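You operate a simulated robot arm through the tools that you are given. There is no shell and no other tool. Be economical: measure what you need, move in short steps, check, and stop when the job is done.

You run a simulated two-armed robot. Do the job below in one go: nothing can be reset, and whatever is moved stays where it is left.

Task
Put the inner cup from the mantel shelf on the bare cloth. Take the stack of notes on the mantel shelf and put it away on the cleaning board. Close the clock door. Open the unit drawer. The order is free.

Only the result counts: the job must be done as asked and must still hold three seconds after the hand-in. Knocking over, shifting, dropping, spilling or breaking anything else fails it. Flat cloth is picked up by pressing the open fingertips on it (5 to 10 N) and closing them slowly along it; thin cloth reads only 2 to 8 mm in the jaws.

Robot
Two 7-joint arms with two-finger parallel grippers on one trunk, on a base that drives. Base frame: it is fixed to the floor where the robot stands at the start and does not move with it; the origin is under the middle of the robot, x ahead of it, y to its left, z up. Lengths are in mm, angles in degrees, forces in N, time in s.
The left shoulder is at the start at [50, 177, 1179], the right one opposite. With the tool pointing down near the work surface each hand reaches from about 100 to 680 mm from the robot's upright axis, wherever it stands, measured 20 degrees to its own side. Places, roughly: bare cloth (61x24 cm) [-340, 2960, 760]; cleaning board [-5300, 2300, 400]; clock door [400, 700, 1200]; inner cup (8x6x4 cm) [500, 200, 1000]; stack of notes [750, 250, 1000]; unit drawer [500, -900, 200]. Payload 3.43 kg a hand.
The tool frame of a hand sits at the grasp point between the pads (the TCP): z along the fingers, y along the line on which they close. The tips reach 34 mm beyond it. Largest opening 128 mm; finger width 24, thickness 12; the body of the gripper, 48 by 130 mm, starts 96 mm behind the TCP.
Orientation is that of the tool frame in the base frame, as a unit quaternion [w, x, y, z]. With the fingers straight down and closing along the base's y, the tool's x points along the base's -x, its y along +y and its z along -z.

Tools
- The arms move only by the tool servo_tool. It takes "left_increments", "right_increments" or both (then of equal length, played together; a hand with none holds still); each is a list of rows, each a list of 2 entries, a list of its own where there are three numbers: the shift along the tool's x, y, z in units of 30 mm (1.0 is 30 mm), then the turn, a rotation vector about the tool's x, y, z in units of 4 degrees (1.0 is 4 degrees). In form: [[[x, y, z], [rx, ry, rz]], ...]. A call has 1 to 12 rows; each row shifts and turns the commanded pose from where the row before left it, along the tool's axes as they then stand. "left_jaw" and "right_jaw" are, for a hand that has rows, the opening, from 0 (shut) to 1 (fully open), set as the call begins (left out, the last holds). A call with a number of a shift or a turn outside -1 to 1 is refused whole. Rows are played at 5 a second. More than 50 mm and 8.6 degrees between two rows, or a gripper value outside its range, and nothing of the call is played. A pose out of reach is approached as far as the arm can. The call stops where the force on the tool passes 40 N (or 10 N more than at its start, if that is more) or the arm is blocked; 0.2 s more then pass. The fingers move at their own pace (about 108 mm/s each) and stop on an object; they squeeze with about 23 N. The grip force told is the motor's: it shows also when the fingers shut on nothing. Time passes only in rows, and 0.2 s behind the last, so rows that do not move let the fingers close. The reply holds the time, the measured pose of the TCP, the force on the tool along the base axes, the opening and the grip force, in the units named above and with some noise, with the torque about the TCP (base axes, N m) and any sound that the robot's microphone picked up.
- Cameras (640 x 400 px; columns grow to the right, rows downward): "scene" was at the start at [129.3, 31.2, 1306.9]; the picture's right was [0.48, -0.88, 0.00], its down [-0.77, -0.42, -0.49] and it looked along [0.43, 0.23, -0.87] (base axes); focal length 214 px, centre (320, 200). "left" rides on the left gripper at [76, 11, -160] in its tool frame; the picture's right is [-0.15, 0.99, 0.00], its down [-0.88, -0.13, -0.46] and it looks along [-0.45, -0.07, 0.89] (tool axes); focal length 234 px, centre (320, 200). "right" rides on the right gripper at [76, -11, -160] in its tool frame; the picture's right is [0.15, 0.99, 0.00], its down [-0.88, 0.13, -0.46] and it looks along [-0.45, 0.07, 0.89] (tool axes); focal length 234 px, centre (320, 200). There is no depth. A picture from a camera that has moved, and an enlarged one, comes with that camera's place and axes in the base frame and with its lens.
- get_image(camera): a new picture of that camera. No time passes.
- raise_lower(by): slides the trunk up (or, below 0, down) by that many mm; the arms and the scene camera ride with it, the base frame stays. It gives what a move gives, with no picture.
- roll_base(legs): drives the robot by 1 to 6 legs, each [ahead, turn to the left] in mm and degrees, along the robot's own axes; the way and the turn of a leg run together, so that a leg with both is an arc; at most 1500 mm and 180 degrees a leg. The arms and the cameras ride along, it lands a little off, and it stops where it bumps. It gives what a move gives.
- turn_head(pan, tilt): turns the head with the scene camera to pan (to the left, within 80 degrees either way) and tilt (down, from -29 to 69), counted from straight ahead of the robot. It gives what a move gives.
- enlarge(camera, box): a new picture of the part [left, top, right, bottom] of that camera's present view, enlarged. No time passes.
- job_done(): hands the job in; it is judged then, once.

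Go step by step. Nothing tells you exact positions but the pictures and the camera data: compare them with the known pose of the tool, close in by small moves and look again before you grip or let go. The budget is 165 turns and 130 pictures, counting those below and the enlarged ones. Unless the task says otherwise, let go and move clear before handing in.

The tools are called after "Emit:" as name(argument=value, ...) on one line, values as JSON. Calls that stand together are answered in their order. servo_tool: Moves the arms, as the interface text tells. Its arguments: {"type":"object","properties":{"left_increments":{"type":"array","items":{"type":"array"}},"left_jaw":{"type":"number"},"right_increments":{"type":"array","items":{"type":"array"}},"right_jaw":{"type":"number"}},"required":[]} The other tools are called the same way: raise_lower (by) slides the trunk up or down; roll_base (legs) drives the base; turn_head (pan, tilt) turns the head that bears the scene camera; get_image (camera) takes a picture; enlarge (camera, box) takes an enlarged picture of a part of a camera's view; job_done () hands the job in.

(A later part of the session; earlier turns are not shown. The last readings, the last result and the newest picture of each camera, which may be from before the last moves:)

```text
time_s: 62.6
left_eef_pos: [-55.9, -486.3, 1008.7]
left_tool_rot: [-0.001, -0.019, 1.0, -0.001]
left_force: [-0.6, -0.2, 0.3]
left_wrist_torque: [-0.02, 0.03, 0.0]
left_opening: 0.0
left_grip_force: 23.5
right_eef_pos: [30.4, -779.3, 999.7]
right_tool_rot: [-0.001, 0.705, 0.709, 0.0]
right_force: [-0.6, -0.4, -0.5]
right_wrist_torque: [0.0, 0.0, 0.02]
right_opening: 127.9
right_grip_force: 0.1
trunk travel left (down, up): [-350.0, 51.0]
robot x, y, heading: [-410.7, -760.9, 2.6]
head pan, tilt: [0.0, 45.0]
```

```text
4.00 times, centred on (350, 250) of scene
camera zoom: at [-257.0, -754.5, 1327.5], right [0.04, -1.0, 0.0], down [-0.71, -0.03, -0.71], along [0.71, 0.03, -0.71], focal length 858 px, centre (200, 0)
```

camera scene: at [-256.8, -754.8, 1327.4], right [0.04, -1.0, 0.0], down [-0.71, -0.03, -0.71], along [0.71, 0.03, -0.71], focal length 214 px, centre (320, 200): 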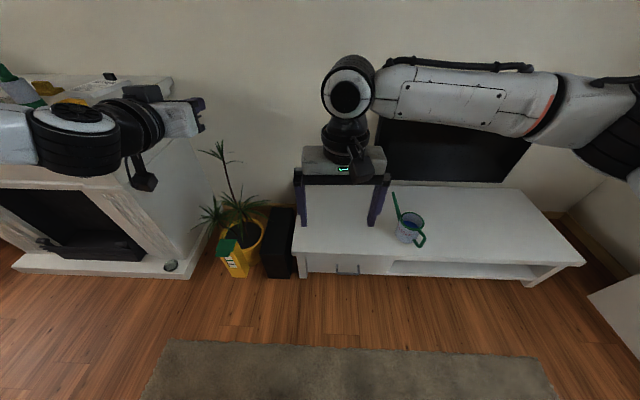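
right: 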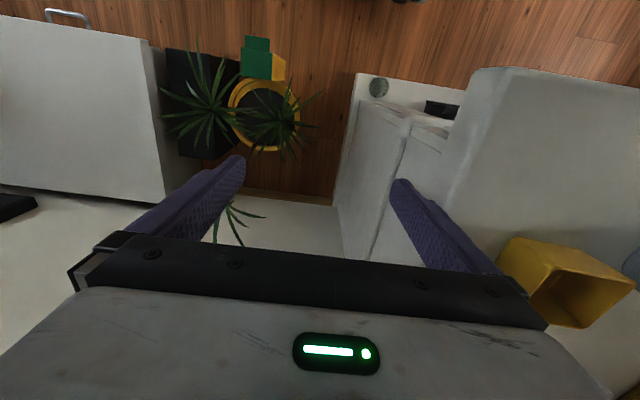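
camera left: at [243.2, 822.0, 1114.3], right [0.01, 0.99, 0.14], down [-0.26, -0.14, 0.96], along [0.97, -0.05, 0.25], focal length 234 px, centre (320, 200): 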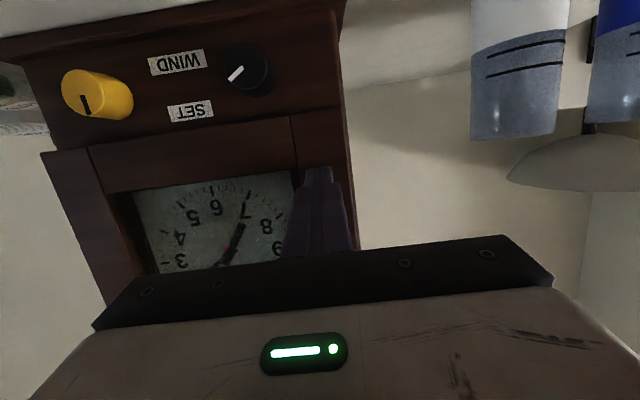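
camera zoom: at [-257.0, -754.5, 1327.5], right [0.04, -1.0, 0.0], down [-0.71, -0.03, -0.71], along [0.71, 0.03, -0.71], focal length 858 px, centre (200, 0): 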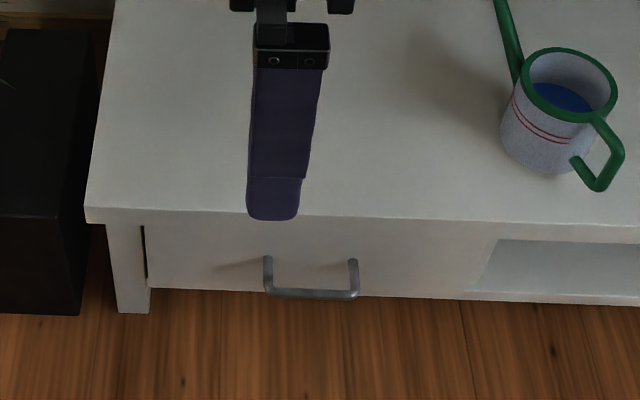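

The bar is about 125 mm long with posts ~35 mm deep; a mug with liquid is on top, so I must be gentle. I'll lower the trunk and bring the right hand down and pitched forward.

Emit:
raise_lower(by=-350)

Emit:
servo_tool(right_increments=[[[-0.49, 0.48, 0.95], [0, 0, 0]], [[-0.49, 0.48, 0.95], [0, 0, 0]], [[-0.49, 0.48, 0.95], [0, 0, 0]], [[-0.49, 0.48, 0.95], [0, 0, 0]], [[-0.49, 0.48, 0.95], [0, 0, 0]], [[-0.49, 0.48, 0.95], [0, 0, 0]], [[-0.49, 0.48, 0.95], [0, 0, 0]], [[0, 0, 0], [-1, 0, 0]], [[0, 0, 0], [-1, 0, 0]], [[0, 0, 0], [-1, 0, 0]], [[0, 0, 0], [-1, 0, 0]], [[0, 0, 0], [-1, 0, 0]]], right_jaw=0.5)

Emit:
servo_tool(right_increments=[[[0, 0, 0], [-1, 0, 0]], [[0, 0, 0], [-1, 0, 0]], [[0, 0, 0], [-1, 0, 0]], [[0, 0, 0], [-1, 0, 0]], [[0, 0, 0], [-1, 0, 0]], [[0, 0, 0], [-1, 0, 0]], [[0, 0, 0], [-1, 0, 0]], [[0, 0, 0], [-1, 0, 0]], [[0, 0, 0], [-1, 0, 0]], [[0, 0, 0], [-1, 0, 0]], [[0, 0, 0], [-1, 0, 0]], [[0, 0, 0], [-1, 0, 0]]])

Emit:
get_image(camera="right")

Emit:
get_image(camera="scene")

```text
time_s: 66.1
left_eef_pos: [-55.1, -485.0, 657.2]
left_tool_rot: [-0.002, -0.019, 1.0, 0.0]
left_force: [0.8, 0.3, 0.0]
left_wrist_torque: [0.0, -0.03, -0.01]
left_opening: 0.0
left_grip_force: 22.9
right_eef_pos: [29.4, -778.0, 649.7]
right_tool_rot: [0.0, 0.705, 0.71, 0.0]
right_force: [-0.6, 0.6, 0.7]
right_wrist_torque: [-0.04, -0.01, 0.0]
right_opening: 128.0
right_grip_force: 0.0
trunk travel left (down, up): [0.0, 401.0]
robot x, y, heading: [-409.0, -764.1, 2.4]
head pan, tilt: [0.0, 45.0]
```

```text
time_s: 68.7
left_eef_pos: [-54.7, -483.9, 658.6]
left_tool_rot: [-0.002, -0.018, 1.0, 0.0]
left_force: [-0.3, -0.4, 0.4]
left_wrist_torque: [0.02, 0.02, -0.02]
left_opening: 0.2
left_grip_force: 22.8
right_eef_pos: [133.6, -882.1, 450.2]
right_tool_rot: [0.124, 0.694, 0.698, 0.124]
right_force: [0.5, -0.1, 0.1]
right_wrist_torque: [-0.01, -0.04, 0.01]
right_opening: 64.0
right_grip_force: 0.2
trunk travel left (down, up): [0.0, 401.0]
robot x, y, heading: [-408.8, -759.5, 2.3]
head pan, tilt: [0.0, 45.0]
```

```text
time_s: 71.5
left_eef_pos: [-55.6, -485.7, 654.0]
left_tool_rot: [-0.002, -0.018, 1.0, -0.001]
left_force: [0.7, -1.3, 0.3]
left_wrist_torque: [0.01, -0.03, 0.01]
left_opening: 0.1
left_grip_force: 22.6
right_eef_pos: [169.7, -924.8, 504.1]
right_tool_rot: [0.443, 0.576, 0.548, 0.414]
right_force: [0.0, -0.3, 0.6]
right_wrist_torque: [0.01, -0.01, 0.0]
right_opening: 64.2
right_grip_force: 0.0
trunk travel left (down, up): [0.0, 401.0]
robot x, y, heading: [-407.8, -759.9, 2.2]
head pan, tilt: [0.0, 45.0]
stopped in row 12 (right hand): the arm was blocked; the commanded pose is now the measured one
```

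```text
101 pictures are left
camera right: at [19.0, -840.6, 534.8], right [0.27, 0.14, 0.95], down [-0.45, -0.85, 0.25], along [0.85, -0.5, -0.17], focal length 234 px, centre (320, 200)
```

right: 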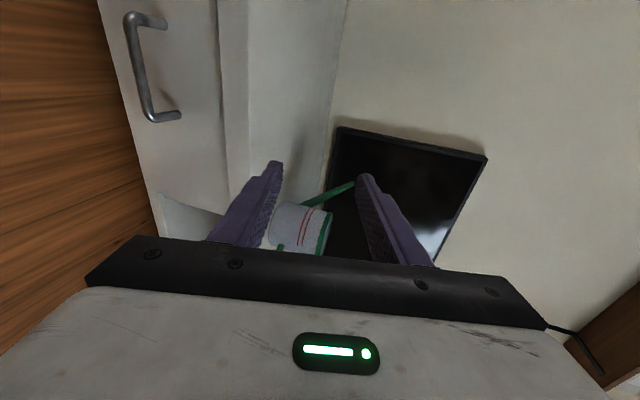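

```text
100 pictures are left
camera scene: at [-256.7, -755.0, 973.8], right [0.04, -1.0, 0.0], down [-0.71, -0.03, -0.71], along [0.71, 0.03, -0.71], focal length 214 px, centre (320, 200)
```

scene: 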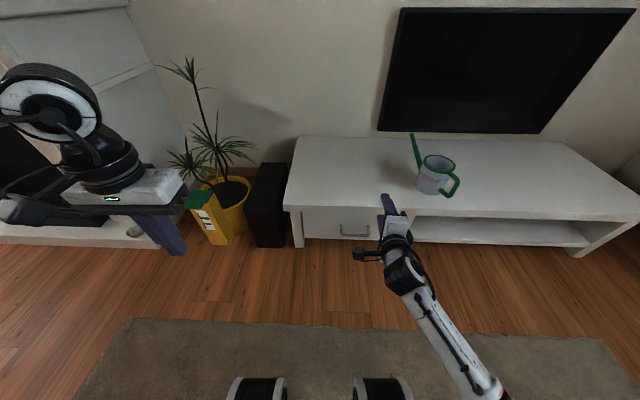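

The right hand is now pitched to 15° below level. I'll bring it down in front of the handle.

Emit:
servo_tool(right_increments=[[[0.16, -0.8, 0.39], [0, 0, 0]], [[0.16, -0.8, 0.39], [0, 0, 0]], [[0.16, -0.8, 0.39], [0, 0, 0]], [[0.16, -0.8, 0.39], [0, 0, 0]], [[0.16, -0.8, 0.39], [0, 0, 0]], [[0.16, -0.8, 0.39], [0, 0, 0]], [[0.16, -0.8, 0.39], [0, 0, 0]], [[0.16, -0.8, 0.39], [0, 0, 0]], [[0.16, -0.8, 0.39], [0, 0, 0]], [[0.16, -0.8, 0.39], [0, 0, 0]]])

Emit:
get_image(camera="right")

Emit:
enlarge(camera="scene", box=[280, 170, 480, 295])

```text
time_s: 72.1
left_eef_pos: [-55.5, -485.7, 653.9]
left_tool_rot: [-0.002, -0.019, 1.0, -0.001]
left_force: [-1.0, -1.1, 0.6]
left_wrist_torque: [0.02, -0.02, 0.0]
left_opening: 0.0
left_grip_force: 23.3
right_eef_pos: [187.3, -992.2, 450.3]
right_tool_rot: [0.502, 0.533, 0.574, 0.365]
right_force: [1.2, 0.5, 0.1]
right_wrist_torque: [-0.01, -0.05, -0.01]
right_opening: 64.3
right_grip_force: 0.1
trunk travel left (down, up): [0.0, 401.0]
robot x, y, heading: [-406.9, -760.3, 2.5]
head pan, tilt: [0.0, 45.0]
stopped in row 3 (right hand): the arm was blocked; the commanded pose is now the measured one
```

```text
99 pictures are left
camera right: at [37.1, -901.3, 463.2], right [0.25, 0.31, 0.92], down [-0.47, -0.79, 0.39], along [0.84, -0.53, -0.06], focal length 234 px, centre (320, 200)
```

right: 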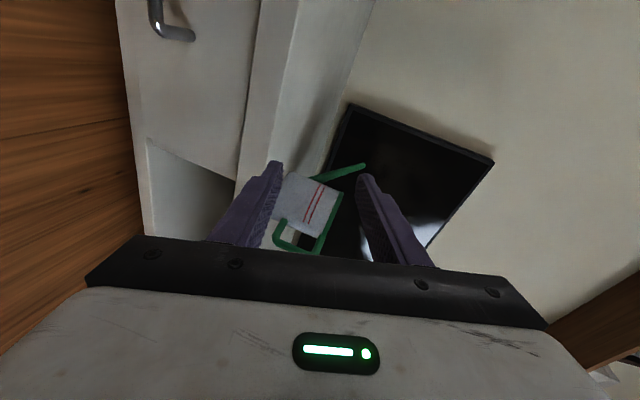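

```text
3.20 times, centred on (380, 232) of scene
camera zoom: at [-256.5, -754.9, 973.7], right [0.04, -1.0, 0.0], down [-0.71, -0.03, -0.71], along [0.71, 0.03, -0.71], focal length 686 px, centre (128, 96)
```

zoom: 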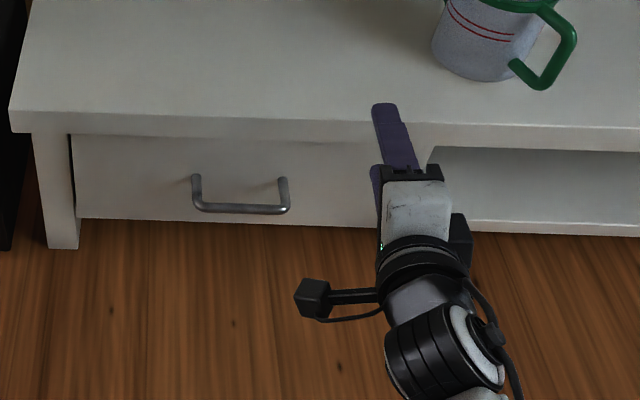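

The arm hit a joint limit when this level. I'll go back to a steeper 42° pitch, straighten the roll, and see whether the hand behaves.

Emit:
servo_tool(right_increments=[[[0.3, 0, -0.5], [1, 0.24, 0.35]], [[0.3, 0, -0.5], [1, 0.24, 0.35]], [[0.3, 0, -0.5], [1, 0.24, 0.35]], [[0.3, 0, -0.5], [1, 0.24, 0.35]], [[0.3, 0, -0.3], [1, 0.24, 0.35]], [[0.3, 0, 0], [1, 0.24, 0.35]], [[0.3, 0, 0], [1, 0.24, 0.35]]], right_jaw=0.3)

```text
time_s: 73.2
left_eef_pos: [-54.9, -486.3, 660.4]
left_tool_rot: [-0.001, -0.019, 1.0, 0.0]
left_force: [-0.2, -0.7, 1.2]
left_wrist_torque: [0.01, 0.0, 0.03]
left_opening: 0.1
left_grip_force: 23.5
right_eef_pos: [133.0, -1016.1, 470.0]
right_tool_rot: [0.439, 0.574, 0.638, 0.267]
right_force: [0.3, -0.8, 1.5]
right_wrist_torque: [0.03, 0.03, 0.05]
right_opening: 38.3
right_grip_force: 0.0
trunk travel left (down, up): [0.0, 401.0]
robot x, y, heading: [-409.5, -757.9, 2.5]
head pan, tilt: [0.0, 45.0]
stopped in row 5 (right hand): the arm was blocked; the commanded pose is now the measured one
```

Emit:
servo_tool(right_increments=[[[0.3, 0.3, 0], [1, 0, 0]], [[0.3, 0.3, 0], [1, 0, 0]], [[0.3, 0.3, 0], [1, 0, 0]], [[0.3, 0.3, 0], [1, 0, 0]], [[0.3, 0.3, 0], [1, 0, 0]], [[0.3, 0.3, 0], [1, 0, 0]], [[0.3, 0, 0], [1, 0, 0]], [[0.3, 0, 0], [1, 0, 0]], [[0.3, 0, 0], [1, 0, 0]], [[0.3, 0, 0], [1, 0, 0]]])

Emit:
turn_head(pan=-35, tilt=50)

Emit:
get_image(camera="scene")

```text
time_s: 73.8
left_eef_pos: [-55.7, -485.8, 657.3]
left_tool_rot: [-0.003, -0.018, 1.0, 0.0]
left_force: [-0.4, -0.9, -0.2]
left_wrist_torque: [0.02, 0.02, 0.0]
left_opening: 0.0
left_grip_force: 23.2
right_eef_pos: [141.3, -1059.0, 470.2]
right_tool_rot: [0.441, 0.573, 0.673, 0.153]
right_force: [0.8, 0.4, 0.6]
right_wrist_torque: [0.02, 0.02, 0.0]
right_opening: 38.2
right_grip_force: 0.1
trunk travel left (down, up): [0.0, 401.0]
robot x, y, heading: [-410.1, -759.1, 2.4]
head pan, tilt: [0.0, 45.0]
stopped in row 3 (right hand): the arm was blocked; the commanded pose is now the measured one
```

```text
time_s: 74.9
left_eef_pos: [-54.0, -486.9, 658.7]
left_tool_rot: [-0.002, -0.018, 1.0, 0.001]
left_force: [-1.3, 0.2, -0.5]
left_wrist_torque: [0.0, -0.02, 0.0]
left_opening: 0.0
left_grip_force: 22.6
right_eef_pos: [140.7, -1058.8, 470.1]
right_tool_rot: [0.442, 0.572, 0.674, 0.154]
right_force: [0.1, 0.2, -0.3]
right_wrist_torque: [-0.01, 0.0, -0.06]
right_opening: 38.5
right_grip_force: 0.0
trunk travel left (down, up): [0.0, 401.0]
robot x, y, heading: [-410.3, -758.0, 2.6]
head pan, tilt: [-35.0, 50.0]
```

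```text
97 pictures are left
camera scene: at [-272.8, -801.4, 970.2], right [-0.54, -0.84, 0.0], down [-0.65, 0.41, -0.64], along [0.54, -0.34, -0.77], focal length 214 px, centre (320, 200)
```

scene: 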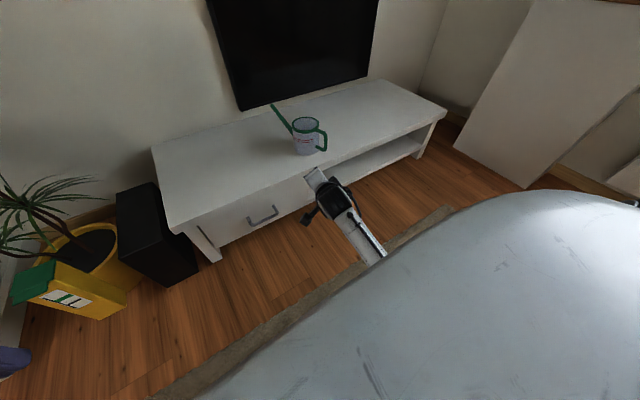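

The right arm is jammed by a limit near the body. I'll try pure lifting to free it.

Emit:
servo_tool(right_increments=[[[-0.42, 0.71, -0.56], [0, 0, 0]], [[-0.42, 0.71, -0.56], [0, 0, 0]], [[-0.42, 0.71, -0.56], [0, 0, 0]], [[-0.42, 0.71, -0.56], [0, 0, 0]]])

Emit:
turn_head(pan=-75, tilt=50)

Emit:
get_image(camera="scene")

```text
time_s: 75.6
left_eef_pos: [-54.7, -486.7, 658.7]
left_tool_rot: [-0.001, -0.018, 1.0, 0.0]
left_force: [0.1, -0.1, 0.0]
left_wrist_torque: [0.07, -0.05, -0.03]
left_opening: 0.0
left_grip_force: 23.1
right_eef_pos: [136.1, -1114.6, 550.8]
right_tool_rot: [0.487, 0.535, 0.685, 0.086]
right_force: [0.5, -0.5, -0.2]
right_wrist_torque: [-0.02, -0.08, -0.04]
right_opening: 38.3
right_grip_force: 0.0
trunk travel left (down, up): [0.0, 401.0]
robot x, y, heading: [-406.7, -758.9, 2.5]
head pan, tilt: [-35.0, 50.0]
stopped in row 3 (right hand): the arm was blocked; the commanded pose is now the measured one
```

```text
time_s: 76.7
left_eef_pos: [-55.0, -485.1, 657.6]
left_tool_rot: [-0.001, -0.018, 1.0, -0.001]
left_force: [0.5, -0.2, -0.4]
left_wrist_torque: [0.02, 0.01, 0.0]
left_opening: 0.0
left_grip_force: 22.6
right_eef_pos: [136.5, -1113.1, 553.1]
right_tool_rot: [0.487, 0.536, 0.684, 0.089]
right_force: [-0.6, -0.7, 0.2]
right_wrist_torque: [0.0, -0.02, 0.01]
right_opening: 38.1
right_grip_force: 0.0
trunk travel left (down, up): [0.0, 401.0]
robot x, y, heading: [-409.8, -762.0, 2.6]
head pan, tilt: [-75.0, 50.0]
```

```text
96 pictures are left
camera scene: at [-315.7, -830.5, 971.2], right [-0.95, -0.3, 0.0], down [-0.23, 0.73, -0.64], along [0.19, -0.61, -0.76], focal length 214 px, centre (320, 200)
```

scene: 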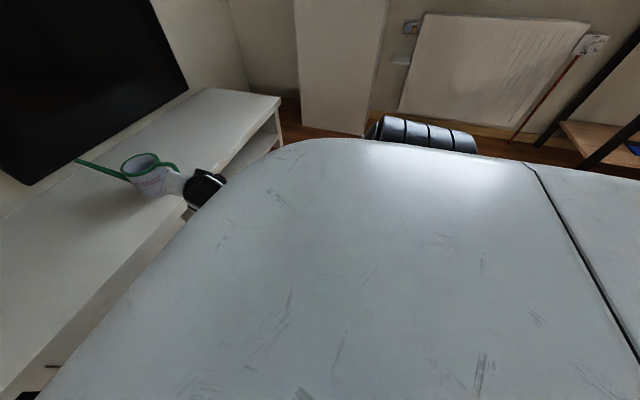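

Emit:
servo_tool(right_increments=[[[0, 0, 0], [0, 0, -1]], [[0, 0, 0], [0, 0, -1]], [[0, 0, 0], [0, 0, -1]], [[0, 0, 0], [0, 0, -1]], [[0, 0, 0], [0, 0, -1]], [[0, 0, 0], [0, 0, -1]], [[0, 0, 0], [0, 0, -1]], [[0, 0, 0], [0, 0, -1]]])

```text
time_s: 78.5
left_eef_pos: [-56.0, -487.1, 658.7]
left_tool_rot: [-0.002, -0.018, 1.0, 0.0]
left_force: [0.4, 0.6, 0.5]
left_wrist_torque: [-0.03, 0.02, -0.02]
left_opening: 0.0
left_grip_force: 23.2
right_eef_pos: [137.3, -1111.3, 552.5]
right_tool_rot: [0.491, 0.327, 0.806, -0.048]
right_force: [0.2, 0.0, -0.9]
right_wrist_torque: [0.02, 0.02, 0.01]
right_opening: 38.3
right_grip_force: 0.0
trunk travel left (down, up): [0.0, 401.0]
robot x, y, heading: [-409.8, -760.7, 2.6]
head pan, tilt: [-75.0, 50.0]
```

That freed it: the roll direction was the limit. I'll roll the other way (to the opposite 90°).

Emit:
servo_tool(right_increments=[[[0, 0, 0], [0, 0, -1]], [[0, 0, 0], [0, 0, -1]], [[0, 0, 0], [0, 0, -1]], [[0, 0, 0], [0, 0, -1]], [[0, 0, 0], [0, 0, -1]], [[0, 0, 0], [0, 0, -1]], [[0, 0, 0], [0, 0, -1]], [[0, 0, 0], [0, 0, -1]], [[0, 0, 0], [0, 0, -1]], [[0, 0, 0], [0, 0, -1]], [[0, 0, 0], [0, 0, -1]], [[0, 0, 0], [0, 0, -1]]])

Emit:
servo_tool(right_increments=[[[0, 0, 0], [0, 0, -1]], [[0, 0, 0], [0, 0, -1]], [[0, 0, 0], [0, 0, -1]], [[0, 0, 0], [0, 0, -1]], [[0, 0, 0], [0, 0, -1]], [[0, 0, 0], [0, 0, -1]], [[0, 0, 0], [0, 0, -1]], [[0, 0, 0], [0, 0, -1]], [[0, 0, 0], [0, 0, -1]], [[0, 0, 0], [0, 0, -1]], [[0, 0, 0], [0, 0, -1]], [[0, 0, 0], [0, 0, -1]]])

```text
time_s: 81.1
left_eef_pos: [-55.3, -486.1, 657.5]
left_tool_rot: [-0.001, -0.019, 1.0, 0.0]
left_force: [-0.2, -0.5, -0.3]
left_wrist_torque: [-0.02, -0.01, 0.0]
left_opening: 0.0
left_grip_force: 23.5
right_eef_pos: [135.8, -1113.1, 551.5]
right_tool_rot: [0.429, -0.029, 0.869, -0.244]
right_force: [0.9, 0.5, 0.0]
right_wrist_torque: [-0.02, 0.01, 0.01]
right_opening: 38.3
right_grip_force: 0.0
trunk travel left (down, up): [0.0, 401.0]
robot x, y, heading: [-409.6, -761.6, 2.1]
head pan, tilt: [-75.0, 50.0]
```

```text
time_s: 83.7
left_eef_pos: [-55.5, -485.6, 658.8]
left_tool_rot: [-0.002, -0.018, 1.0, 0.0]
left_force: [-1.1, 0.6, 0.4]
left_wrist_torque: [-0.01, 0.03, 0.0]
left_opening: 0.1
left_grip_force: 23.2
right_eef_pos: [136.9, -1112.6, 550.8]
right_tool_rot: [0.293, -0.381, 0.782, -0.397]
right_force: [0.1, 0.1, 0.5]
right_wrist_torque: [0.01, 0.01, -0.02]
right_opening: 38.3
right_grip_force: 0.0
trunk travel left (down, up): [0.0, 401.0]
robot x, y, heading: [-410.7, -759.1, 2.5]
head pan, tilt: [-75.0, 50.0]
```

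Now I'll align: fingers 20° below level, jaws closing vertically.

Emit:
servo_tool(right_increments=[[[0, 0, 0], [0.26, -0.81, -0.69]], [[0, 0, 0], [0.26, -0.81, -0.69]], [[0, 0, 0], [0.26, -0.81, -0.69]], [[0, 0, 0], [0.26, -0.81, -0.69]], [[0, 0, 0], [0.26, -0.81, -0.69]], [[0, 0, 0], [0.26, -0.81, -0.69]], [[0, 0, 0], [0.26, -0.81, -0.69]], [[0, 0, 0], [0.26, -0.81, -0.69]]])

```text
time_s: 85.5
left_eef_pos: [-55.6, -486.2, 657.7]
left_tool_rot: [-0.002, -0.018, 1.0, -0.001]
left_force: [1.0, -0.2, 0.1]
left_wrist_torque: [-0.01, 0.0, -0.02]
left_opening: 0.1
left_grip_force: 22.9
right_eef_pos: [137.0, -1113.2, 550.0]
right_tool_rot: [0.406, -0.579, 0.58, -0.405]
right_force: [0.9, -0.8, 0.0]
right_wrist_torque: [-0.01, -0.03, 0.02]
right_opening: 38.4
right_grip_force: 0.1
trunk travel left (down, up): [0.0, 401.0]
robot x, y, heading: [-409.1, -760.1, 2.6]
head pan, tilt: [-75.0, 50.0]
```

Emit:
servo_tool(right_increments=[[[-0.69, 0.88, 0.55], [0, 0, 0]], [[-0.69, 0.88, 0.55], [0, 0, 0]], [[-0.69, 0.88, 0.55], [0, 0, 0]], [[-0.69, 0.88, 0.55], [0, 0, 0]], [[-0.69, 0.88, 0.55], [0, 0, 0]], [[-0.69, 0.88, 0.55], [0, 0, 0]], [[-0.69, 0.88, 0.55], [0, 0, 0]], [[-0.69, 0.88, 0.55], [0, 0, 0]], [[-0.69, 0.88, 0.55], [0, 0, 0]], [[-0.69, 0.88, 0.55], [0, 0, 0]], [[-0.69, 0.88, 0.55], [0, 0, 0]]])

Emit:
turn_head(pan=0, tilt=45)

Emit:
get_image(camera="right")

Emit:
enlarge(camera="scene", box=[280, 170, 480, 295])

```text
time_s: 87.3
left_eef_pos: [-54.6, -485.8, 660.9]
left_tool_rot: [-0.001, -0.018, 1.0, 0.0]
left_force: [0.2, -0.1, -0.2]
left_wrist_torque: [0.07, -0.02, 0.02]
left_opening: 0.4
left_grip_force: 23.2
right_eef_pos: [174.4, -1137.7, 310.5]
right_tool_rot: [-0.288, 0.635, -0.519, 0.495]
right_force: [-0.4, -0.3, 0.5]
right_wrist_torque: [0.03, -0.02, 0.0]
right_opening: 38.2
right_grip_force: 0.1
trunk travel left (down, up): [0.0, 401.0]
robot x, y, heading: [-406.2, -764.6, 2.6]
head pan, tilt: [-75.0, 50.0]
stopped in row 9 (right hand): the arm was blocked; the commanded pose is now the measured one
```

```text
time_s: 88.8
left_eef_pos: [-54.8, -485.3, 659.1]
left_tool_rot: [-0.001, -0.018, 1.0, -0.002]
left_force: [-0.1, -0.1, 0.0]
left_wrist_torque: [-0.01, 0.0, -0.05]
left_opening: 0.1
left_grip_force: 22.9
right_eef_pos: [175.0, -1138.2, 310.2]
right_tool_rot: [-0.288, 0.636, -0.517, 0.495]
right_force: [0.1, 0.7, 0.0]
right_wrist_torque: [0.06, 0.0, 0.02]
right_opening: 38.4
right_grip_force: 0.2
trunk travel left (down, up): [0.0, 401.0]
robot x, y, heading: [-411.6, -762.6, 2.1]
head pan, tilt: [0.0, 45.0]
```

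```text
95 pictures are left
camera right: at [31.0, -1183.0, 401.0], right [-0.37, -0.43, -0.82], down [-0.45, 0.86, -0.25], along [0.81, 0.27, -0.51], focal length 234 px, centre (320, 200)
```

right: 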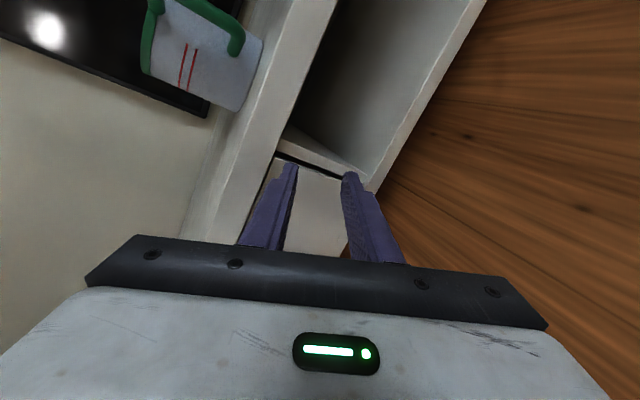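

```text
3.20 times, centred on (380, 232) of scene
camera zoom: at [-258.5, -752.9, 980.0], right [0.04, -1.0, 0.0], down [-0.7, -0.03, -0.71], along [0.71, 0.03, -0.71], focal length 686 px, centre (128, 96)
```

zoom: 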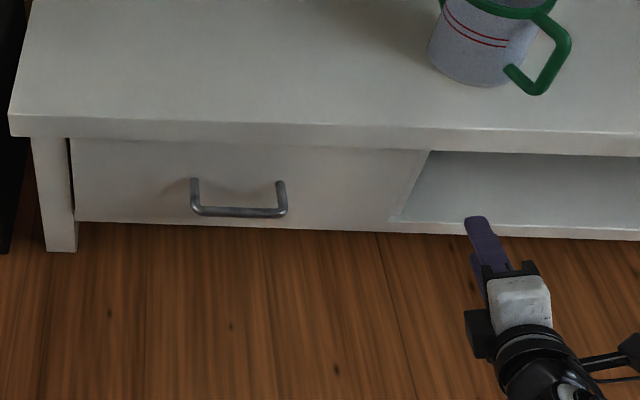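

Working area is better further to the hand's own side, so I'll back up and shift the robot ~250 mm to its left.

Emit:
roll_base(legs=[[-250, 0], [0, 90], [250, 0], [0, -90]])

Emit:
servo_tool(right_increments=[[[0, 0, 0], [0.1, -0.5, 0.9]], [[0, 0, 0], [0.1, -0.5, 0.9]], [[0, 0, 0], [0.1, -0.5, 0.9]], [[0, 0, 0], [0.1, -0.5, 0.9]], [[0, 0, 0], [0, 0, 0.8]]])

Emit:
get_image(camera="scene")

```text
time_s: 99.7
left_eef_pos: [-333.0, -231.2, 660.4]
left_tool_rot: [0.001, -0.04, 0.999, -0.002]
left_force: [0.5, -0.4, 0.3]
left_wrist_torque: [0.0, 0.0, -0.01]
left_opening: 0.0
left_grip_force: 23.2
right_eef_pos: [-70.0, -873.3, 310.0]
right_tool_rot: [-0.299, 0.647, -0.503, 0.489]
right_force: [-0.6, 0.6, 0.7]
right_wrist_torque: [0.01, 0.03, 0.01]
right_opening: 38.4
right_grip_force: 0.0
trunk travel left (down, up): [0.0, 401.0]
robot x, y, heading: [-674.2, -521.9, 4.8]
head pan, tilt: [0.0, 45.0]
```

```text
time_s: 100.9
left_eef_pos: [-330.6, -231.8, 657.7]
left_tool_rot: [-0.002, -0.041, 0.999, 0.0]
left_force: [-0.6, -0.6, 0.6]
left_wrist_torque: [0.01, -0.01, 0.0]
left_opening: 0.0
left_grip_force: 23.3
right_eef_pos: [-71.0, -873.0, 304.2]
right_tool_rot: [-0.413, 0.591, -0.569, 0.395]
right_force: [-0.2, 0.7, -0.5]
right_wrist_torque: [-0.02, 0.01, 0.01]
right_opening: 38.2
right_grip_force: 0.1
trunk travel left (down, up): [0.0, 401.0]
robot x, y, heading: [-673.0, -525.6, 5.0]
head pan, tilt: [0.0, 45.0]
```

```text
93 pictures are left
camera scene: at [-520.0, -510.5, 977.3], right [0.09, -1.0, 0.0], down [-0.7, -0.06, -0.71], along [0.7, 0.06, -0.71], focal length 214 px, centre (320, 200)
```

scene: 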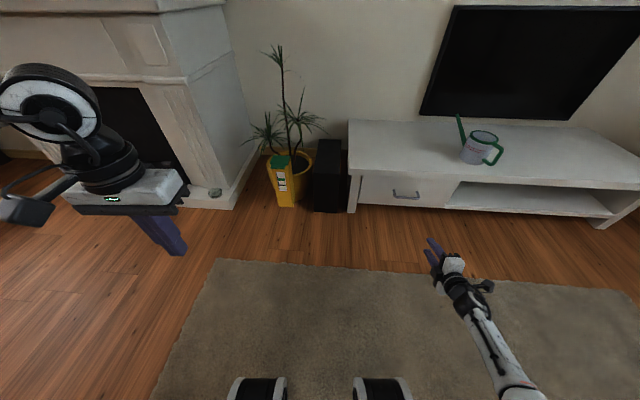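

Orientation is right and the arm is free. I'll lower to handle height and drive 220 mm ahead, then look.

Emit:
servo_tool(right_increments=[[[0.12, 0.94, 0.34], [0, 0, 0]], [[0.12, 0.94, 0.34], [0, 0, 0]], [[0.12, 0.94, 0.34], [0, 0, 0]]], right_jaw=0.45)

Emit:
roll_base(legs=[[220, 0]])

Emit:
get_image(camera="right")

Emit:
enlarge(camera="scene", box=[330, 180, 530, 305])

```text
time_s: 101.7
left_eef_pos: [-331.4, -233.5, 658.6]
left_tool_rot: [-0.002, -0.041, 0.999, 0.0]
left_force: [-0.1, -0.8, -0.3]
left_wrist_torque: [-0.02, 0.0, -0.01]
left_opening: 0.0
left_grip_force: 22.7
right_eef_pos: [-70.5, -881.0, 237.0]
right_tool_rot: [-0.414, 0.59, -0.568, 0.396]
right_force: [0.3, -0.8, 0.6]
right_wrist_torque: [-0.04, 0.02, -0.01]
right_opening: 57.8
right_grip_force: 0.0
right hand out of reach, approached as far as the arm can: row 3
trunk travel left (down, up): [0.0, 401.0]
robot x, y, heading: [-673.4, -523.1, 4.8]
head pan, tilt: [0.0, 45.0]
```

```text
time_s: 103.3
left_eef_pos: [-116.0, -215.1, 658.6]
left_tool_rot: [-0.001, -0.041, 0.999, 0.001]
left_force: [-0.3, -0.8, 0.6]
left_wrist_torque: [-0.01, 0.01, 0.02]
left_opening: 0.2
left_grip_force: 23.3
right_eef_pos: [141.7, -861.9, 235.9]
right_tool_rot: [-0.412, 0.591, -0.569, 0.396]
right_force: [-0.7, -0.3, -0.3]
right_wrist_torque: [0.0, -0.02, -0.01]
right_opening: 57.5
right_grip_force: 0.0
trunk travel left (down, up): [0.0, 401.0]
robot x, y, heading: [-461.1, -504.1, 4.9]
head pan, tilt: [0.0, 45.0]
```

```text
92 pictures are left
camera right: at [1.6, -943.9, 302.3], right [-0.34, -0.16, -0.93], down [-0.51, 0.86, 0.04], along [0.79, 0.48, -0.37], focal length 234 px, centre (320, 200)
```

right: 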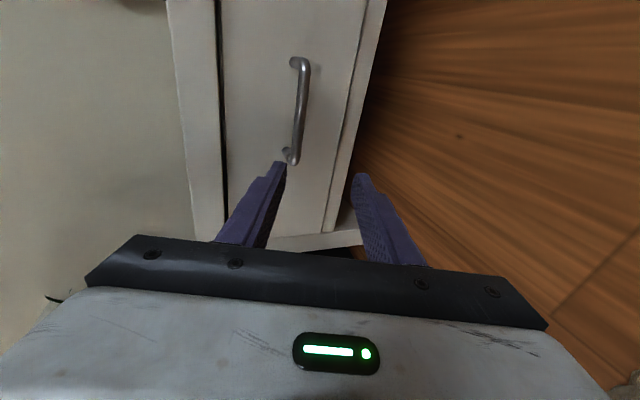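

```text
3.20 times, centred on (430, 242) of scene
camera zoom: at [-305.7, -492.1, 977.4], right [0.09, -1.0, 0.0], down [-0.7, -0.06, -0.71], along [0.7, 0.06, -0.71], focal length 686 px, centre (-32, 64)
```

zoom: 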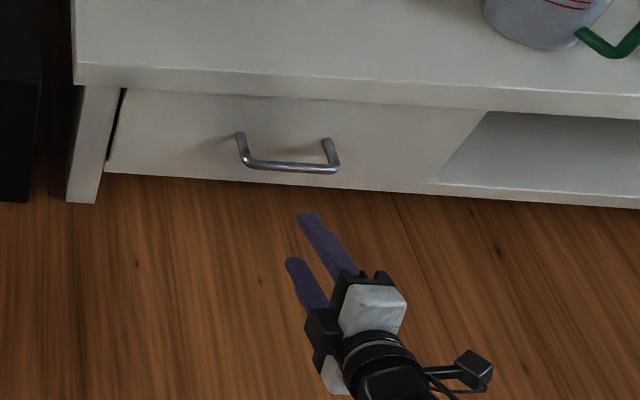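

The bar is near [310, -885, 209]; my TCP is at z 236. I'll retract a bit, lower 20 mm and shift right 35 mm.

Emit:
servo_tool(right_increments=[[[0.58, 0.6, -0.67], [0, 0, 0]], [[0.58, 0.6, -0.67], [0, 0, 0]], [[0, 0, 0], [0, 0, 0]]])

```text
time_s: 104.1
left_eef_pos: [-116.4, -214.7, 656.9]
left_tool_rot: [-0.002, -0.041, 0.999, 0.001]
left_force: [0.3, 0.3, 0.2]
left_wrist_torque: [0.02, -0.01, 0.02]
left_opening: 0.0
left_grip_force: 22.6
right_eef_pos: [93.5, -898.0, 219.9]
right_tool_rot: [-0.412, 0.591, -0.57, 0.395]
right_force: [-0.1, 0.1, 0.7]
right_wrist_torque: [0.02, -0.02, 0.02]
right_opening: 58.0
right_grip_force: 0.1
trunk travel left (down, up): [0.0, 401.0]
robot x, y, heading: [-454.9, -501.6, 4.6]
head pan, tilt: [0.0, 45.0]
```

Emit:
roll_base(legs=[[145, 0]])

Emit:
get_image(camera="right")

Emit:
enlarge(camera="scene", box=[330, 180, 530, 305])

```text
time_s: 105.5
left_eef_pos: [24.2, -202.0, 658.7]
left_tool_rot: [-0.001, -0.041, 0.999, 0.0]
left_force: [0.3, -0.3, 0.2]
left_wrist_torque: [-0.01, 0.0, 0.0]
left_opening: 0.0
left_grip_force: 22.7
right_eef_pos: [234.3, -883.9, 219.0]
right_tool_rot: [-0.412, 0.592, -0.569, 0.396]
right_force: [0.3, -0.7, 0.1]
right_wrist_torque: [0.0, -0.01, -0.01]
right_opening: 57.6
right_grip_force: 0.1
trunk travel left (down, up): [0.0, 401.0]
robot x, y, heading: [-318.8, -488.9, 5.1]
head pan, tilt: [0.0, 45.0]
```

```text
90 pictures are left
camera right: at [94.6, -965.5, 285.8], right [-0.34, -0.16, -0.93], down [-0.51, 0.86, 0.04], along [0.79, 0.48, -0.37], focal length 234 px, centre (320, 200)
```

right: 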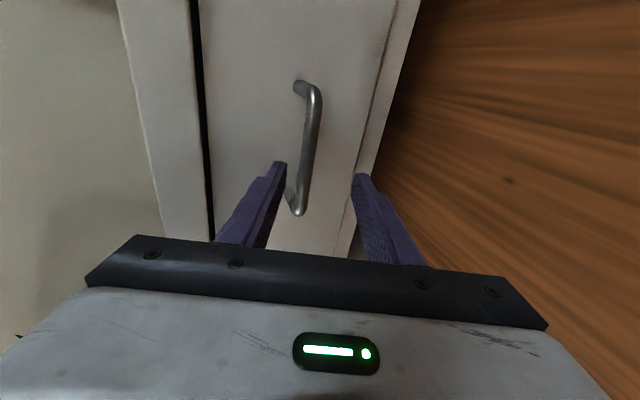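

```text
3.20 times, centred on (430, 242) of scene
camera zoom: at [-164.9, -479.6, 977.4], right [0.09, -1.0, 0.0], down [-0.7, -0.06, -0.71], along [0.7, 0.06, -0.71], focal length 686 px, centre (-32, 64)
```

zoom: 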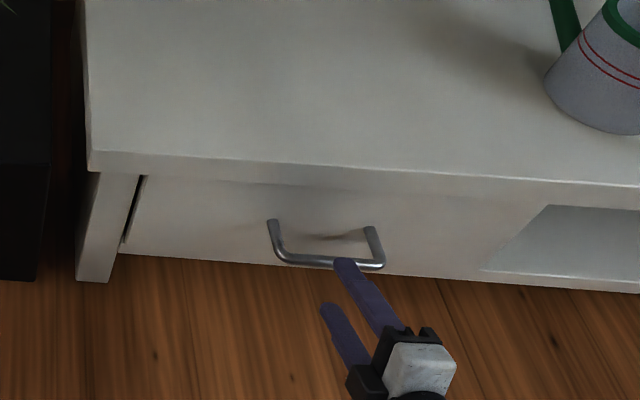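

The bar is near x≈292, drawer front ≈340, so there's room. I'll advance the fingers 42 mm around the bar.

Emit:
servo_tool(right_increments=[[[0, -0.24, 0.66], [0, 0, 0]], [[0, -0.24, 0.66], [0, 0, 0]], [[0, 0, 0], [0, 0, 0]]], right_jaw=0.4)

Emit:
get_image(camera="right")

Emit:
enlarge(camera="scene", box=[380, 220, 480, 290])

```text
time_s: 106.3
left_eef_pos: [24.3, -201.9, 658.2]
left_tool_rot: [-0.002, -0.041, 0.999, 0.0]
left_force: [-0.2, 0.3, -0.2]
left_wrist_torque: [0.0, 0.0, -0.02]
left_opening: 0.0
left_grip_force: 23.3
right_eef_pos: [254.5, -873.4, 226.5]
right_tool_rot: [-0.413, 0.593, -0.568, 0.394]
right_force: [-0.5, -0.2, -0.3]
right_wrist_torque: [0.04, 0.01, 0.01]
right_opening: 51.2
right_grip_force: 0.1
right hand out of reach, approached as far as the arm can: row 1, 2
trunk travel left (down, up): [0.0, 401.0]
robot x, y, heading: [-315.6, -493.4, 5.3]
head pan, tilt: [0.0, 45.0]
```

```text
88 pictures are left
camera right: at [113.1, -955.6, 294.0], right [-0.34, -0.16, -0.93], down [-0.51, 0.86, 0.04], along [0.79, 0.49, -0.37], focal length 234 px, centre (320, 200)
```

right: 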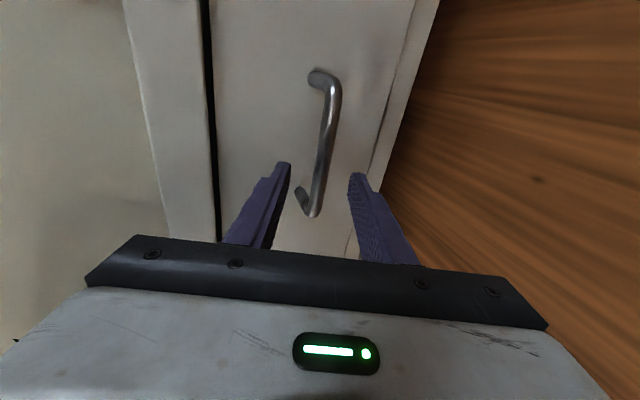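

```text
5.71 times, centred on (430, 255) of scene
camera zoom: at [-164.8, -479.6, 977.4], right [0.09, -1.0, 0.0], down [-0.7, -0.06, -0.71], along [0.7, 0.06, -0.71], focal length 1226 px, centre (-309, -114)
```

zoom: 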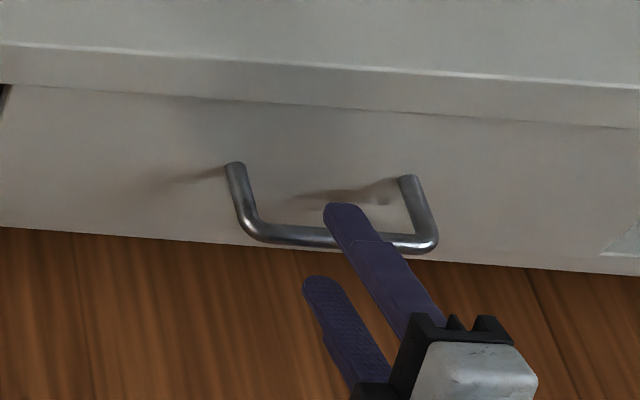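

Good alignment; the arm is at full reach so I'll drive the last 25 mm with the base, then check.

Emit:
roll_base(legs=[[28, 0]])

Emit:
get_image(camera="right")

Emit:
enlarge(camera="scene", box=[380, 220, 480, 290])

```text
time_s: 107.1
left_eef_pos: [52.6, -198.8, 658.7]
left_tool_rot: [-0.001, -0.043, 0.999, 0.0]
left_force: [0.5, -0.3, 0.7]
left_wrist_torque: [0.05, -0.01, 0.03]
left_opening: 0.0
left_grip_force: 22.7
right_eef_pos: [280.7, -870.9, 226.9]
right_tool_rot: [-0.413, 0.592, -0.568, 0.395]
right_force: [0.3, 0.2, -0.7]
right_wrist_torque: [-0.02, 0.0, 0.03]
right_opening: 51.1
right_grip_force: 0.0
trunk travel left (down, up): [0.0, 401.0]
robot x, y, heading: [-290.3, -491.3, 5.1]
head pan, tilt: [0.0, 45.0]
```

```text
86 pictures are left
camera right: at [140.2, -953.2, 294.0], right [-0.34, -0.16, -0.93], down [-0.51, 0.86, 0.04], along [0.79, 0.49, -0.37], focal length 234 px, centre (320, 200)
```

right: 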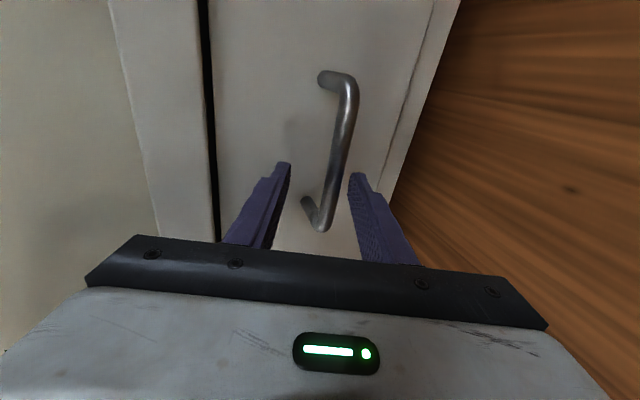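

```text
5.71 times, centred on (430, 255) of scene
camera zoom: at [-138.0, -477.1, 977.4], right [0.09, -1.0, 0.0], down [-0.7, -0.06, -0.71], along [0.7, 0.06, -0.71], focal length 1226 px, centre (-309, -114)
```

zoom: 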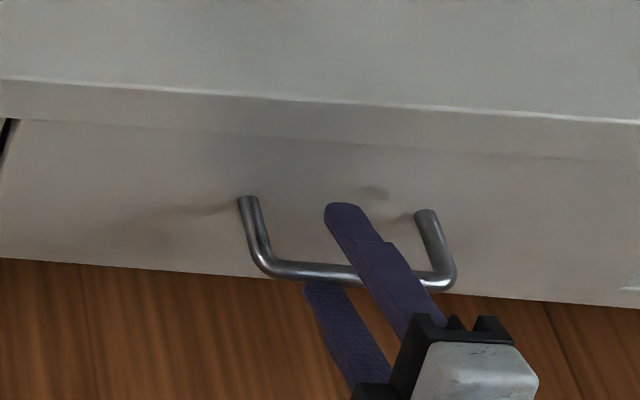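

The bar lies between the fingers. Closing the jaws.

Emit:
servo_tool(right_increments=[[[0, 0.1, -0.2], [0, 0, 0]], [[0, 0, 0], [0, 0, 0]], [[0, 0, 0], [0, 0, 0]], [[0, 0, 0], [0, 0, 0]]], right_jaw=0)

Emit:
get_image(camera="right")

```text
time_s: 108.1
left_eef_pos: [52.4, -199.3, 656.6]
left_tool_rot: [-0.003, -0.042, 0.999, 0.001]
left_force: [-0.2, 1.0, -0.1]
left_wrist_torque: [0.01, -0.01, -0.02]
left_opening: 0.2
left_grip_force: 23.2
right_eef_pos: [271.6, -871.2, 219.8]
right_tool_rot: [-0.409, 0.594, -0.573, 0.39]
right_force: [1.5, -0.3, -26.7]
right_wrist_torque: [0.85, 0.46, -0.06]
right_opening: 13.5
right_grip_force: 45.5
trunk travel left (down, up): [0.0, 401.0]
robot x, y, heading: [-293.0, -489.9, 5.0]
head pan, tilt: [0.0, 45.0]
```

```text
84 pictures are left
camera right: at [131.8, -952.8, 288.5], right [-0.35, -0.16, -0.92], down [-0.51, 0.86, 0.05], along [0.79, 0.48, -0.38], focal length 234 px, centre (320, 200)
```

right: 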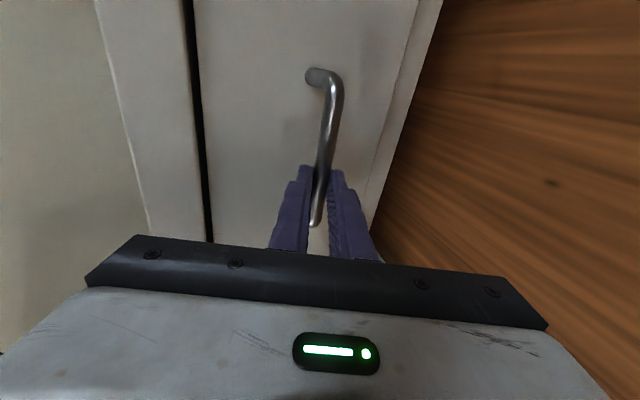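

Gripped (13.5 mm). I'll relieve the vertical load and pull out slowly in -x.

Emit:
servo_tool(right_increments=[[[0, 0.25, 0.05], [0, 0, 0]], [[0, 0.17, -0.47], [0, 0, 0]], [[0, 0.17, -0.47], [0, 0, 0]], [[0, 0.17, -0.47], [0, 0, 0]]])

Emit:
get_image(camera="scene")

```text
time_s: 109.1
left_eef_pos: [51.3, -200.5, 657.8]
left_tool_rot: [-0.003, -0.042, 0.999, 0.001]
left_force: [0.1, -0.1, -0.4]
left_wrist_torque: [0.02, -0.03, -0.03]
left_opening: 0.0
left_grip_force: 22.8
right_eef_pos: [225.7, -872.7, 218.7]
right_tool_rot: [-0.413, 0.593, -0.57, 0.392]
right_force: [-0.7, 7.4, -12.3]
right_wrist_torque: [1.18, 0.21, 0.54]
right_opening: 13.6
right_grip_force: 44.8
right hand out of reach, approached as far as the arm can: row 1
trunk travel left (down, up): [0.0, 401.0]
robot x, y, heading: [-292.7, -487.9, 5.1]
head pan, tilt: [0.0, 45.0]
```

```text
83 pictures are left
camera scene: at [-137.2, -477.8, 977.2], right [0.09, -1.0, 0.0], down [-0.71, -0.06, -0.71], along [0.7, 0.06, -0.71], focal length 214 px, centre (320, 200)
```

scene: 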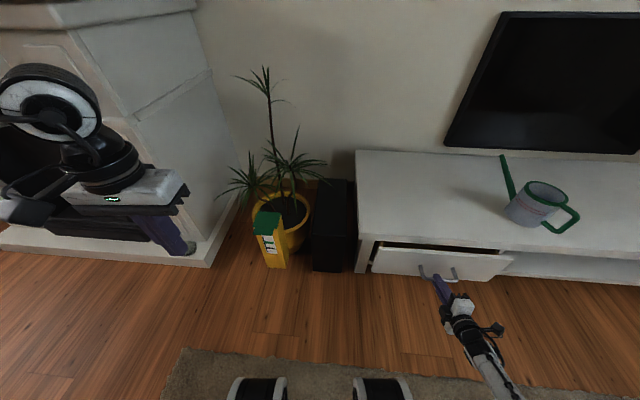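

The drawer is coming out easily. Continue pulling.

Emit:
servo_tool(right_increments=[[[0, 0.2, -0.56], [0, 0, 0]], [[0, 0.2, -0.56], [0, 0, 0]], [[0, 0.2, -0.56], [0, 0, 0]], [[0, 0.2, -0.56], [0, 0, 0]], [[0, 0.2, -0.56], [0, 0, 0]], [[0, 0.2, -0.56], [0, 0, 0]], [[0, 0.2, -0.56], [0, 0, 0]], [[0, 0.2, -0.56], [0, 0, 0]]])

Emit:
get_image(camera="scene")

```text
time_s: 110.9
left_eef_pos: [50.8, -200.2, 657.1]
left_tool_rot: [-0.002, -0.042, 0.999, 0.001]
left_force: [-0.4, -0.4, -0.4]
left_wrist_torque: [0.02, -0.02, -0.02]
left_opening: 0.0
left_grip_force: 23.3
right_eef_pos: [83.7, -871.5, 219.8]
right_tool_rot: [-0.415, 0.594, -0.569, 0.389]
right_force: [-1.5, 22.2, -21.0]
right_wrist_torque: [0.88, 0.47, 0.07]
right_opening: 13.7
right_grip_force: 44.8
trunk travel left (down, up): [0.0, 401.0]
robot x, y, heading: [-290.7, -489.8, 5.0]
head pan, tilt: [0.0, 45.0]
```

```text
82 pictures are left
camera scene: at [-137.0, -478.3, 977.2], right [0.09, -1.0, 0.0], down [-0.71, -0.06, -0.71], along [0.7, 0.06, -0.71], focal length 214 px, centre (320, 200)
```

scene: 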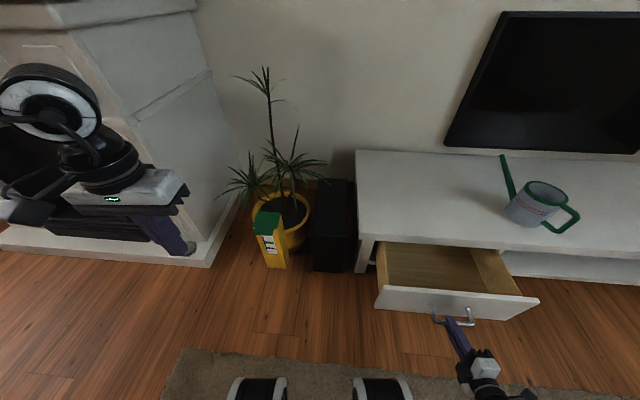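

About 190 mm open. I'll pull another 60 mm, easing the sideways load.

Emit:
servo_tool(right_increments=[[[-0.15, 0.25, -0.5], [0, 0, 0]], [[-0.15, 0.22, -0.5], [0, 0, 0]], [[-0.1, 0.2, -0.5], [0, 0, 0]], [[-0.1, 0.2, -0.5], [0, 0, 0]]])

Emit:
get_image(camera="scene")

```text
time_s: 111.9
left_eef_pos: [50.8, -199.8, 658.5]
left_tool_rot: [-0.003, -0.042, 0.999, 0.001]
left_force: [1.2, 1.0, 0.4]
left_wrist_torque: [-0.01, 0.01, -0.01]
left_opening: 0.0
left_grip_force: 23.1
right_eef_pos: [18.3, -870.8, 220.2]
right_tool_rot: [-0.41, 0.591, -0.571, 0.396]
right_force: [0.1, -14.9, -12.8]
right_wrist_torque: [1.19, 0.25, 0.48]
right_opening: 13.6
right_grip_force: 44.9
trunk travel left (down, up): [0.0, 401.0]
robot x, y, heading: [-291.8, -492.5, 5.0]
head pan, tilt: [0.0, 45.0]
```

```text
81 pictures are left
camera scene: at [-137.5, -478.1, 977.4], right [0.09, -1.0, 0.0], down [-0.7, -0.06, -0.71], along [0.7, 0.06, -0.71], focal length 214 px, centre (320, 200)
```

scene: 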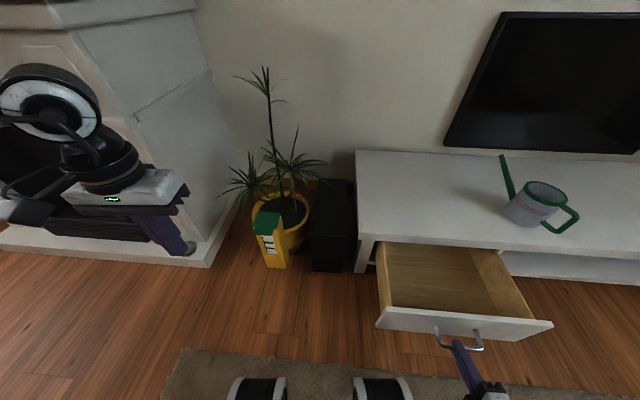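

One more pull to find the end stop.

Emit:
servo_tool(right_increments=[[[0.1, 0.2, -0.5], [0, 0, 0]], [[0.1, 0.2, -0.5], [0, 0, 0]], [[0, 0.17, -0.47], [0, 0, 0]], [[0, 0.17, -0.47], [0, 0, 0]], [[0, 0.17, -0.47], [0, 0, 0]]])

```text
time_s: 113.1
left_eef_pos: [49.3, -198.6, 658.5]
left_tool_rot: [-0.002, -0.042, 0.999, 0.001]
left_force: [0.2, 0.4, -0.3]
left_wrist_torque: [-0.04, 0.02, -0.02]
left_opening: 0.0
left_grip_force: 22.9
right_eef_pos: [-59.3, -870.8, 218.8]
right_tool_rot: [-0.416, 0.593, -0.567, 0.393]
right_force: [-0.8, 17.8, 7.9]
right_wrist_torque: [0.9, -0.11, -0.35]
right_opening: 13.7
right_grip_force: 45.0
trunk travel left (down, up): [0.0, 401.0]
robot x, y, heading: [-286.3, -489.7, 5.1]
head pan, tilt: [0.0, 45.0]
```

Over 320 mm open; that suffices. Release and back away.

Emit:
servo_tool(right_increments=[[[0, 0, 0], [0, 0, 0]], [[0, 0, 0], [0, 0, 0]], [[0, 0, 0], [0, 0, 0]]], right_jaw=0.4)

Emit:
roll_base(legs=[[-250, 0]])

Emit:
get_image(camera="scene")

```text
time_s: 113.9
left_eef_pos: [51.1, -199.1, 658.1]
left_tool_rot: [-0.001, -0.042, 0.999, 0.0]
left_force: [0.5, 0.3, -0.5]
left_wrist_torque: [0.04, 0.0, -0.02]
left_opening: 0.0
left_grip_force: 22.8
right_eef_pos: [-58.6, -876.2, 219.9]
right_tool_rot: [-0.412, 0.593, -0.568, 0.395]
right_force: [0.7, -0.2, -0.6]
right_wrist_torque: [0.0, 0.01, 0.0]
right_opening: 51.1
right_grip_force: 0.1
trunk travel left (down, up): [0.0, 401.0]
robot x, y, heading: [-288.2, -490.5, 5.2]
head pan, tilt: [0.0, 45.0]
```

```text
time_s: 115.7
left_eef_pos: [-190.4, -219.9, 659.3]
left_tool_rot: [-0.001, -0.042, 0.999, 0.0]
left_force: [-0.2, -0.1, -0.2]
left_wrist_torque: [-0.02, 0.03, 0.0]
left_opening: 0.2
left_grip_force: 23.0
right_eef_pos: [-300.4, -896.3, 219.3]
right_tool_rot: [-0.413, 0.593, -0.568, 0.395]
right_force: [0.2, -0.3, -0.2]
right_wrist_torque: [-0.01, -0.03, 0.03]
right_opening: 51.3
right_grip_force: 0.0
trunk travel left (down, up): [0.0, 401.0]
robot x, y, heading: [-531.7, -513.0, 5.1]
head pan, tilt: [0.0, 45.0]
```

```text
80 pictures are left
camera scene: at [-378.5, -498.4, 977.4], right [0.09, -1.0, 0.0], down [-0.7, -0.06, -0.71], along [0.7, 0.06, -0.71], focal length 214 px, centre (320, 200)
```

scene: 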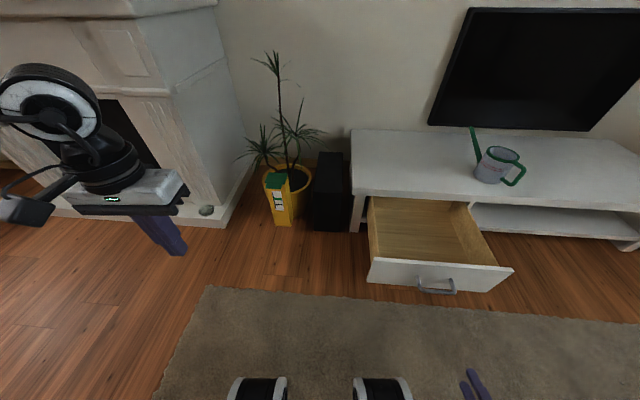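

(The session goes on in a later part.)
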